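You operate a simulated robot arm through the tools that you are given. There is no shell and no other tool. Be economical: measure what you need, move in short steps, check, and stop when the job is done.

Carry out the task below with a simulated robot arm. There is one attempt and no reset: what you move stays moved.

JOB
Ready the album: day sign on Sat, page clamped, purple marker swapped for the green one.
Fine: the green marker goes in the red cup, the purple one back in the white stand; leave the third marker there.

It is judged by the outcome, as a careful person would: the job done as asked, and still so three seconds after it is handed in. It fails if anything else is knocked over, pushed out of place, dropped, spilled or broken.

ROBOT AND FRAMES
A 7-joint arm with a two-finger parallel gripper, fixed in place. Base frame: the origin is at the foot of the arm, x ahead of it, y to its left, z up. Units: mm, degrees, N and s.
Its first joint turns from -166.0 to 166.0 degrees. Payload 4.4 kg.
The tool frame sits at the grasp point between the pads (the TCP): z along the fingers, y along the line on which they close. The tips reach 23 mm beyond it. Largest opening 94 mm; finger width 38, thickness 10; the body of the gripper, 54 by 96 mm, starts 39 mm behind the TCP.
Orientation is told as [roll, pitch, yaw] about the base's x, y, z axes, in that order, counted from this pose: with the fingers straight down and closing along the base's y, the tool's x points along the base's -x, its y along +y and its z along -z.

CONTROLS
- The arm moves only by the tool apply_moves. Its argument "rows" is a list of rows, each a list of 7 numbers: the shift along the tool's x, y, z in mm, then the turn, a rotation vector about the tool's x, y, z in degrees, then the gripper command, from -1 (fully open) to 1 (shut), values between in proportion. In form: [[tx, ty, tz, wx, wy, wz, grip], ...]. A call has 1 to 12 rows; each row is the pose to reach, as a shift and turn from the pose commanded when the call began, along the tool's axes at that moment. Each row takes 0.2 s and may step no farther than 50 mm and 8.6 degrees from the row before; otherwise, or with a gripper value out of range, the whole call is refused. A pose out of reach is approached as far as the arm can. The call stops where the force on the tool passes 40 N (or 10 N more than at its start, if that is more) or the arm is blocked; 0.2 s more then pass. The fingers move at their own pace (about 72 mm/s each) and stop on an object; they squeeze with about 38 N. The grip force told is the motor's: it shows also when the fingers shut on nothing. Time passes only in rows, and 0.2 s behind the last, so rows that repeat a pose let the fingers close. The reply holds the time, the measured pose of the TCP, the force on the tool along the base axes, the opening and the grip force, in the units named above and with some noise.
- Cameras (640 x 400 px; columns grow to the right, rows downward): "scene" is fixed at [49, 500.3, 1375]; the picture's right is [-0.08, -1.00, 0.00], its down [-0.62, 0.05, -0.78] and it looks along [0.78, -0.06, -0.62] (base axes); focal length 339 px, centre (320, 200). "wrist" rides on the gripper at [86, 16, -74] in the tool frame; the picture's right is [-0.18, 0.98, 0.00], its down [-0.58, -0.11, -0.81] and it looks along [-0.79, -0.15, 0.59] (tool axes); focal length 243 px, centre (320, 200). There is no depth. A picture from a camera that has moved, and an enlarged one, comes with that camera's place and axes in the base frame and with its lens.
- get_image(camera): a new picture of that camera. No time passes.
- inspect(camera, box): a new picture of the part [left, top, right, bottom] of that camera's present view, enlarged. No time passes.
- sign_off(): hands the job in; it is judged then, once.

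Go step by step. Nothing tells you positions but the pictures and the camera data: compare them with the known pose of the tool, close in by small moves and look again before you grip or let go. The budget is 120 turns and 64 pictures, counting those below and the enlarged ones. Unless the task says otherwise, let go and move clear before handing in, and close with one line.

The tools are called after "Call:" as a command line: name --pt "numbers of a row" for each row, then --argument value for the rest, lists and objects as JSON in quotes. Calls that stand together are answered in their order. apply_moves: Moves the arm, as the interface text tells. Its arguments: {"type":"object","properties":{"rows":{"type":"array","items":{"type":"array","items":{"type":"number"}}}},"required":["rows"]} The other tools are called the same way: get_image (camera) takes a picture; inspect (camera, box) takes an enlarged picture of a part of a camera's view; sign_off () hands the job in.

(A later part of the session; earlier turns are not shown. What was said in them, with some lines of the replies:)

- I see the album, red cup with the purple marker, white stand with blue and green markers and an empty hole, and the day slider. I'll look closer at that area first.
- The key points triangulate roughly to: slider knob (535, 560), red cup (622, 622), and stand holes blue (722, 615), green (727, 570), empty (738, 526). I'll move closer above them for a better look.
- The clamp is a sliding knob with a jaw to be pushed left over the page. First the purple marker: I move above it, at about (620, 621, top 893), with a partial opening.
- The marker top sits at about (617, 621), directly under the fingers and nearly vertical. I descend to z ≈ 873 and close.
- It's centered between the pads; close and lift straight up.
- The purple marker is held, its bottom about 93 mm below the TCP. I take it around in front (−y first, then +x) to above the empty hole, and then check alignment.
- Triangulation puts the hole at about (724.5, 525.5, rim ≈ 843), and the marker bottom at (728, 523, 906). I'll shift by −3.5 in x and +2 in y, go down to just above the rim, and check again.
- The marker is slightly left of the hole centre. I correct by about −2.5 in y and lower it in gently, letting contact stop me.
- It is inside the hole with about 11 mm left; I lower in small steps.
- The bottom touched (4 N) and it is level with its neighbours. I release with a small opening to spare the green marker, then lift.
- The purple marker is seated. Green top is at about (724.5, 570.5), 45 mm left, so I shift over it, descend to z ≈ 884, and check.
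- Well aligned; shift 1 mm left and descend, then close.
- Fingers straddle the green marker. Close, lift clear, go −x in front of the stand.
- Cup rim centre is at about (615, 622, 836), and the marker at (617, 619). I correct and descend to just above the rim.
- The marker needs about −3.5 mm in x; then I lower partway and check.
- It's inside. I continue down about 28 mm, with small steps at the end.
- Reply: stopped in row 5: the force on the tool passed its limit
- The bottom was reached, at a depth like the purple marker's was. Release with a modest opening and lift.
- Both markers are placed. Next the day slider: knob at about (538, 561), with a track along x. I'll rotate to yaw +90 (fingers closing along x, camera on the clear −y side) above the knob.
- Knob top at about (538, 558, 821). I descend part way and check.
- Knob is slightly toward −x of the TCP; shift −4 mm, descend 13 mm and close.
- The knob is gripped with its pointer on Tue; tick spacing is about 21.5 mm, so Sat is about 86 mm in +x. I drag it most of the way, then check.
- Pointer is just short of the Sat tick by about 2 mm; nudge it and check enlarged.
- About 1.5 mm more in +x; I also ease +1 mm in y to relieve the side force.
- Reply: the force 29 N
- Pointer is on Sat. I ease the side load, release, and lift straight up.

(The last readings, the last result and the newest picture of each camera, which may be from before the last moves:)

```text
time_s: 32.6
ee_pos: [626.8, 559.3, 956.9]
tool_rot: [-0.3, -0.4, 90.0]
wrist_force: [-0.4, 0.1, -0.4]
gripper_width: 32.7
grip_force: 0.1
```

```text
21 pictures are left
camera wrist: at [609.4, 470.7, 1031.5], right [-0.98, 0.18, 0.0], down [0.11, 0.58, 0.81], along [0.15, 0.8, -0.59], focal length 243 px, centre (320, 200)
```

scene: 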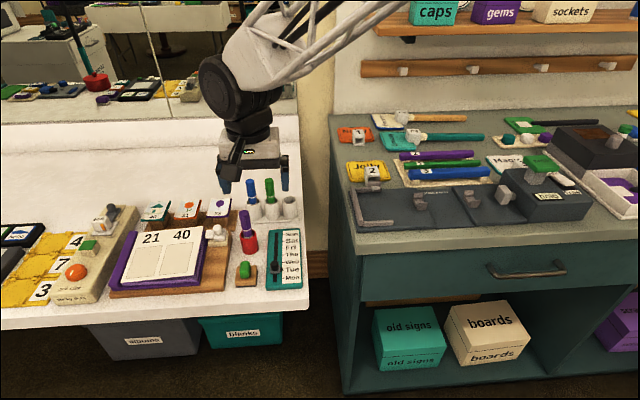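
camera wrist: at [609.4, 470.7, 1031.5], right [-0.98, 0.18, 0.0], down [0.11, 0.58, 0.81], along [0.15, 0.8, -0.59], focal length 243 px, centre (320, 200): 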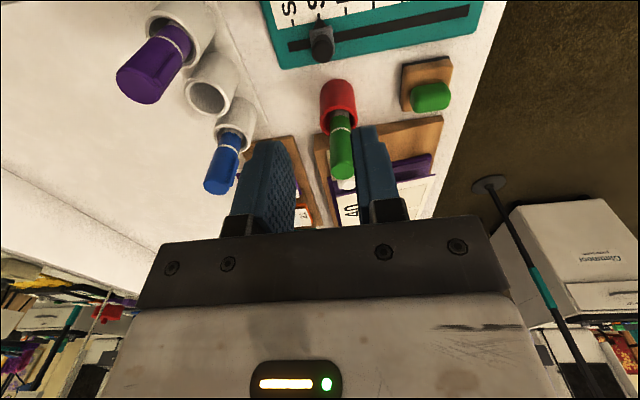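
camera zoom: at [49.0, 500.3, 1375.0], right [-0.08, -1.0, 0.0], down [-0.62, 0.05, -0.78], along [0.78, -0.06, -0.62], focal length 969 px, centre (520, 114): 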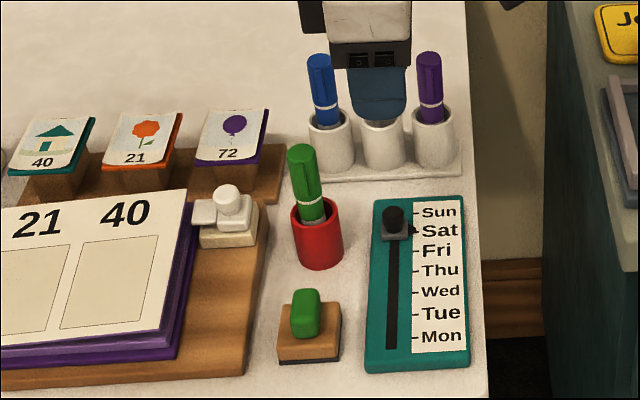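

Slider is on Sat. Next, return to yaw 0 and move above the clamp knob.

Call:
apply_moves --pt "-10 1 -2 0 0 8.18 0.0" --pt "-20 2 -4 0 0 16.36 0.0" --pt "-30 3 -6 0 0 24.54 0.0" --pt "-40 4 -8 0 0 32.7 0.0" --pt "-50 5 -10 0 0 40.9 0.0" --pt "-60 6 -10 0 0 49.1 0.0" --pt "-70 7 -10 0 0 57.3 0.0" --pt "-84 8 -10 0 0 65.4 0.0" --pt "-98 8 -10 0 0 73.6 0.0" --pt "-112 8 -10 0 0 81.8 0.0" --pt "-125 8 -10 0 0 90 0.0" --pt "-125 8 -10 0 0 90 0.0"

Call:
inspect --camera "wrist" --box '[200, 0, 440, 200]'

Call:
inspect --camera "scene" --box '[180, 200, 260, 270]'

```text
time_s: 35.2
ee_pos: [616.0, 682.4, 969.8]
tool_rot: [0.3, -0.3, -0.2]
wrist_force: [-0.7, 0.5, -0.2]
gripper_width: 47.0
grip_force: 0.1
```

```text
2.00 times, centred on (320, 100) of wrist
camera zoom: at [528.4, 696.6, 1042.6], right [0.19, 0.98, 0.01], down [0.58, -0.11, 0.81], along [0.8, -0.15, -0.59], focal length 485 px, centre (320, 400)
```

zoom: 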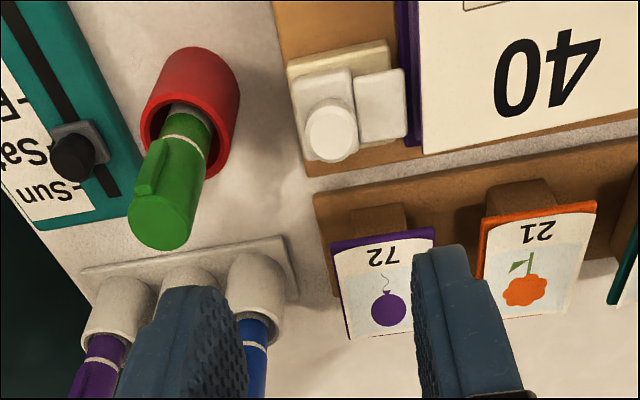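

```text
5.71 times, centred on (220, 235) of scene
camera zoom: at [49.0, 500.3, 1375.0], right [-0.08, -1.0, 0.0], down [-0.62, 0.05, -0.78], along [0.78, -0.06, -0.62], focal length 1938 px, centre (891, 0)
```

zoom: 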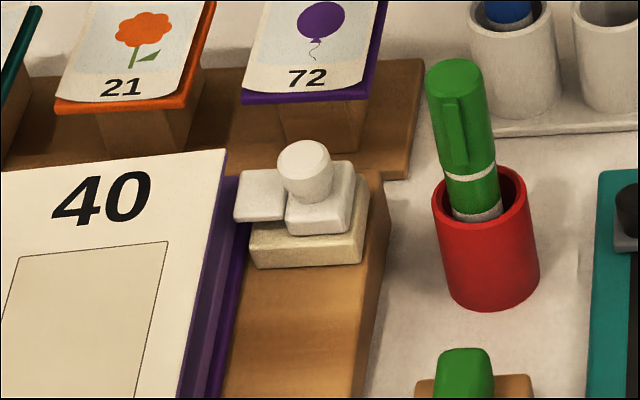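

Clamp knob top at about (616, 686, 859). I descend to just above it and look.

Call:
apply_moves --pt "0 3.5 30 0 0 0 0.0" --pt "0 3.5 60 0 0 0 0.0" --pt "0 3.5 80 0 0 0 0.0" --pt "0 3.5 80 0 0 0 0.0"

Call:
inspect --camera "wrist" --box '[200, 50, 440, 240]'

Call:
inspect --camera "scene" --box '[180, 190, 260, 270]'

```text
time_s: 36.2
ee_pos: [615.9, 686.2, 889.7]
tool_rot: [0.3, -0.3, 0.1]
wrist_force: [0.1, 0.3, 0.4]
gripper_width: 47.3
grip_force: 0.0
```

```text
2.11 times, centred on (320, 145) of wrist
camera zoom: at [528.7, 700.7, 963.8], right [0.18, 0.98, 0.01], down [0.58, -0.11, 0.81], along [0.8, -0.15, -0.59], focal length 511 px, centre (320, 316)
```

zoom: 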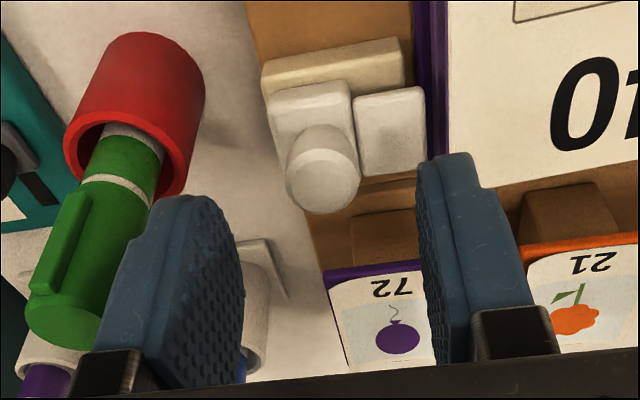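

```text
5.00 times, centred on (220, 230) of scene
camera zoom: at [49.0, 500.3, 1375.0], right [-0.08, -1.0, 0.0], down [-0.62, 0.05, -0.78], along [0.78, -0.06, -0.62], focal length 1696 px, centre (820, 50)
```

zoom: 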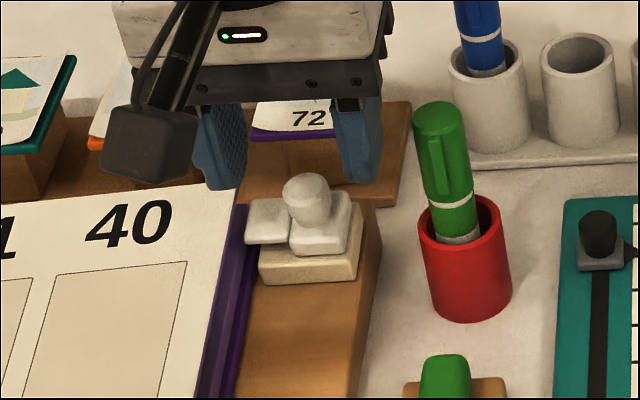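

Aligned in y; I descend so the tips overlap the knob's upper half, clear of the jaw plate, then close gently.

Call:
apply_moves --pt "0 0 8 0 0 0 0.0" --pt "0 0 15.5 0 0 0 0.0" --pt "0 0 15.5 0 0 0 0.5" --pt "0 0 15.5 0 0 0 1" --pt "0 0 15.5 0 0 0 1"

Call:
inspect --camera "wrist" --box '[200, 50, 440, 240]'

Call:
inspect --camera "scene" --box '[180, 190, 260, 270]'

```text
time_s: 37.4
ee_pos: [615.6, 685.2, 873.2]
tool_rot: [0.2, -0.3, -0.1]
wrist_force: [2.2, 10.0, -2.4]
gripper_width: 18.1
grip_force: 45.2
```

```text
2.11 times, centred on (320, 145) of wrist
camera zoom: at [528.0, 700.4, 947.0], right [0.18, 0.98, 0.01], down [0.58, -0.11, 0.81], along [0.8, -0.15, -0.59], focal length 511 px, centre (320, 316)
```

zoom: 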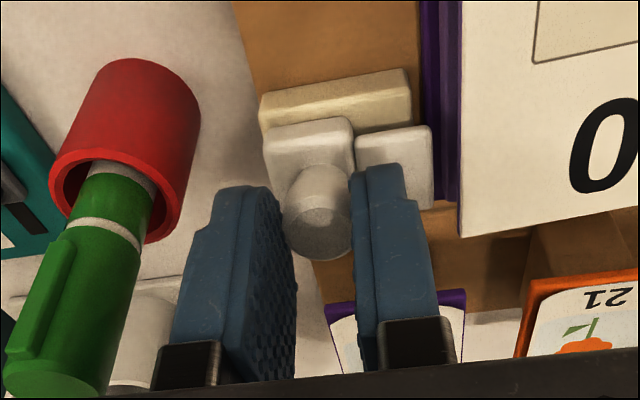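

```text
5.00 times, centred on (220, 230) of scene
camera zoom: at [49.0, 500.3, 1375.0], right [-0.08, -1.0, 0.0], down [-0.62, 0.05, -0.78], along [0.78, -0.06, -0.62], focal length 1696 px, centre (820, 50)
```

zoom: 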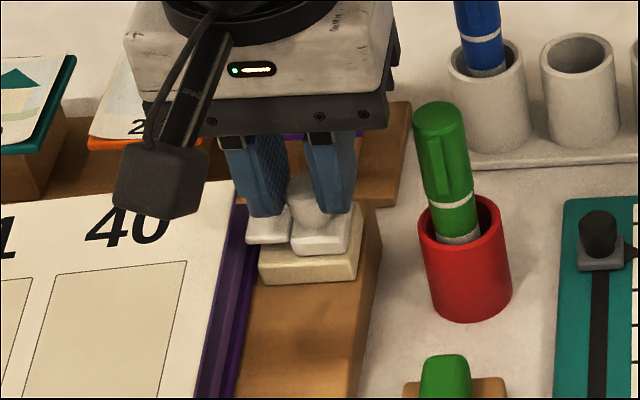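

Knob is gripped; I drag it +y slowly.

Call:
apply_moves --pt "0 2 0 0 0 0 1" --pt "0 4 0 0 0 0 1" --pt "0 6 0 0 0 0 1" --pt "0 8 0 0 0 0 1" --pt "0 10 0 0 0 0 1" --pt "0 12 0 0 0 0 1" --pt "0 14 0 0 0 0 1" --pt "0 16 0 0 0 0 1"

Call:
inspect --camera "wrist" --box '[200, 50, 440, 240]'

```text
time_s: 39.2
ee_pos: [614.9, 701.9, 874.4]
tool_rot: [0.3, -0.1, 0.0]
wrist_force: [-14.6, 0.4, -20.0]
gripper_width: 18.3
grip_force: 45.1
```

```text
2.11 times, centred on (320, 145) of wrist
camera zoom: at [528.1, 717.3, 947.3], right [0.18, 0.98, 0.0], down [0.58, -0.11, 0.81], along [0.79, -0.15, -0.59], focal length 511 px, centre (320, 316)
```

zoom: 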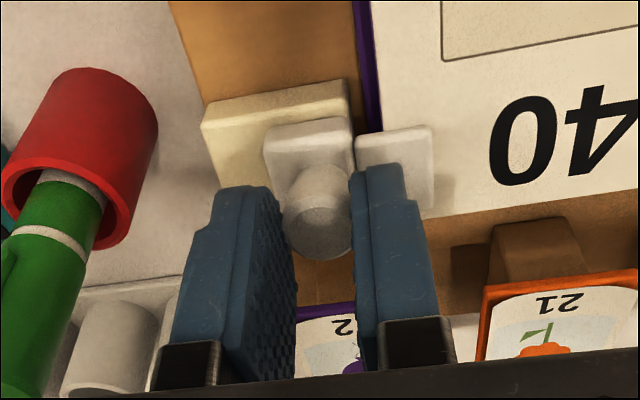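

The jaw is over the page edge now. The guide pulls slightly −x and down, so I ease that way and continue to the end stop.

Call:
apply_moves --pt "0.8 1 0.8 0 0 0 1" --pt "0.8 2 0.8 0 0 0 1" --pt "0.8 4 0.8 0 0 0 1" --pt "0.8 6 0.8 0 0 0 1" --pt "0.8 8 0.8 0 0 0 1" --pt "0.8 10 0.8 0 0 0 1"

Call:
inspect --camera "wrist" --box '[200, 50, 440, 240]'

Call:
inspect --camera "scene" --box '[180, 190, 260, 270]'

```text
time_s: 40.5
ee_pos: [615.9, 707.9, 872.5]
tool_rot: [0.0, -0.2, -0.1]
wrist_force: [-9.2, -23.4, 11.0]
gripper_width: 18.0
grip_force: 45.3
stopped in row 6: the force on the tool passed its limit (the readings are from after the stop); the commanded pose is now the measured one
```

```text
2.11 times, centred on (320, 145) of wrist
camera zoom: at [528.3, 722.7, 947.4], right [0.19, 0.98, 0.0], down [0.58, -0.11, 0.81], along [0.79, -0.15, -0.59], focal length 511 px, centre (320, 316)
```

zoom: 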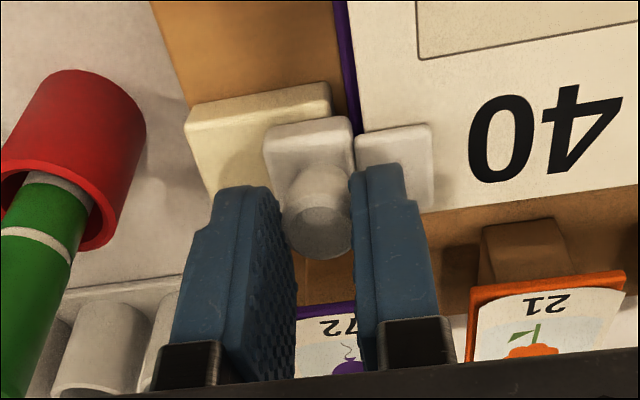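

```text
5.00 times, centred on (220, 230) of scene
camera zoom: at [49.0, 500.3, 1375.0], right [-0.08, -1.0, 0.0], down [-0.62, 0.05, -0.78], along [0.78, -0.06, -0.62], focal length 1696 px, centre (820, 50)
```

zoom: 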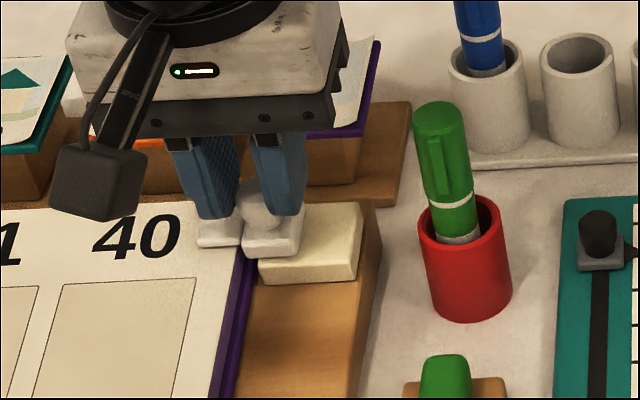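

End stop reached with the jaw over the page. I release, lift clear, and check.

Call:
apply_moves --pt "0 0 0 0 0 0 1" --pt "0 0 0 0 0 0 0.3" --pt "0 0 0 0 0 0 0.3" --pt "0 0 -12 0 0 0 0.3" --pt "0 0 -45 0 0 0 0.3" --pt "0 0 -80 0 0 0 0.3" --pt "40 0 -110 0 0 0 0.3" --pt "40 0 -110 0 0 0 0.3"

Call:
inspect --camera "wrist" --box '[260, 0, 440, 140]'

Call:
inspect --camera "scene" --box '[180, 190, 260, 270]'

Call:
get_image --camera "scene"

```text
time_s: 42.3
ee_pos: [575.1, 706.1, 985.4]
tool_rot: [0.1, -0.2, -0.2]
wrist_force: [0.3, 0.3, 0.2]
gripper_width: 32.6
grip_force: 0.0
```

```text
2.86 times, centred on (350, 70) of wrist
camera zoom: at [487.8, 722.8, 1060.3], right [0.19, 0.98, 0.0], down [0.58, -0.11, 0.81], along [0.79, -0.15, -0.59], focal length 693 px, centre (234, 571)
```

zoom: 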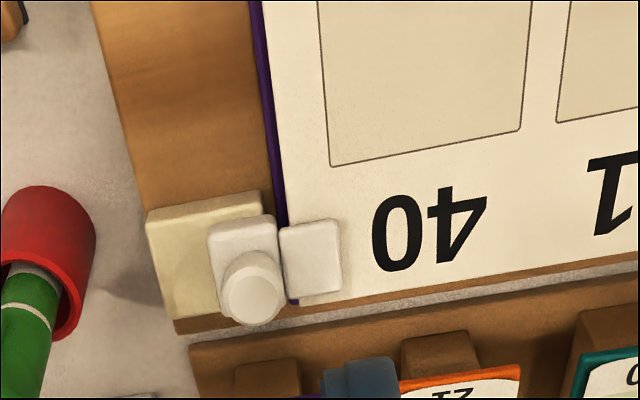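

```text
5.00 times, centred on (220, 230) of scene
camera zoom: at [49.0, 500.3, 1375.0], right [-0.08, -1.0, 0.0], down [-0.62, 0.05, -0.78], along [0.78, -0.06, -0.62], focal length 1696 px, centre (820, 50)
```

zoom: 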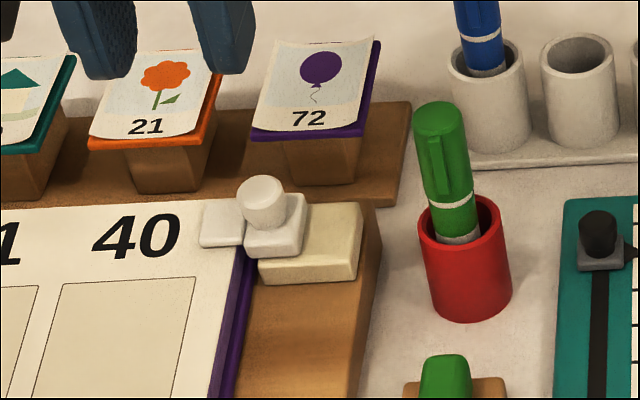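

```text
9 pictures are left
```

scene: 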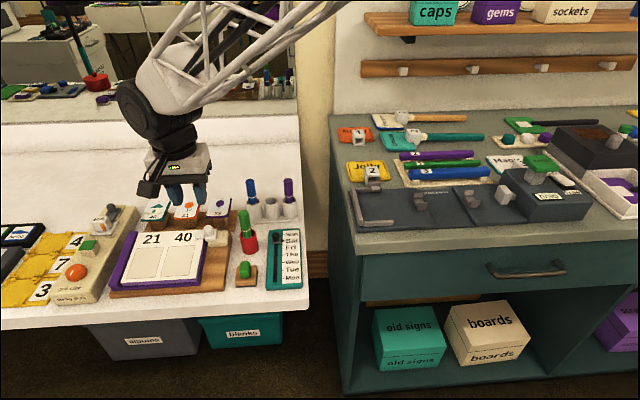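

The jaw covers the page edge, the day sign pointer is on Sat, green is in the red cup and purple is in the white stand beside blue. Nothing else has moved and the gripper is clear, so I hand in.

Call:
sign_off

```text
The job is handed in.
```

The album is ready and handed in: the day sign points to Sat, the page is clamped, the green marker is in the red cup, and the purple one is in the white stand with the blue one left in place.
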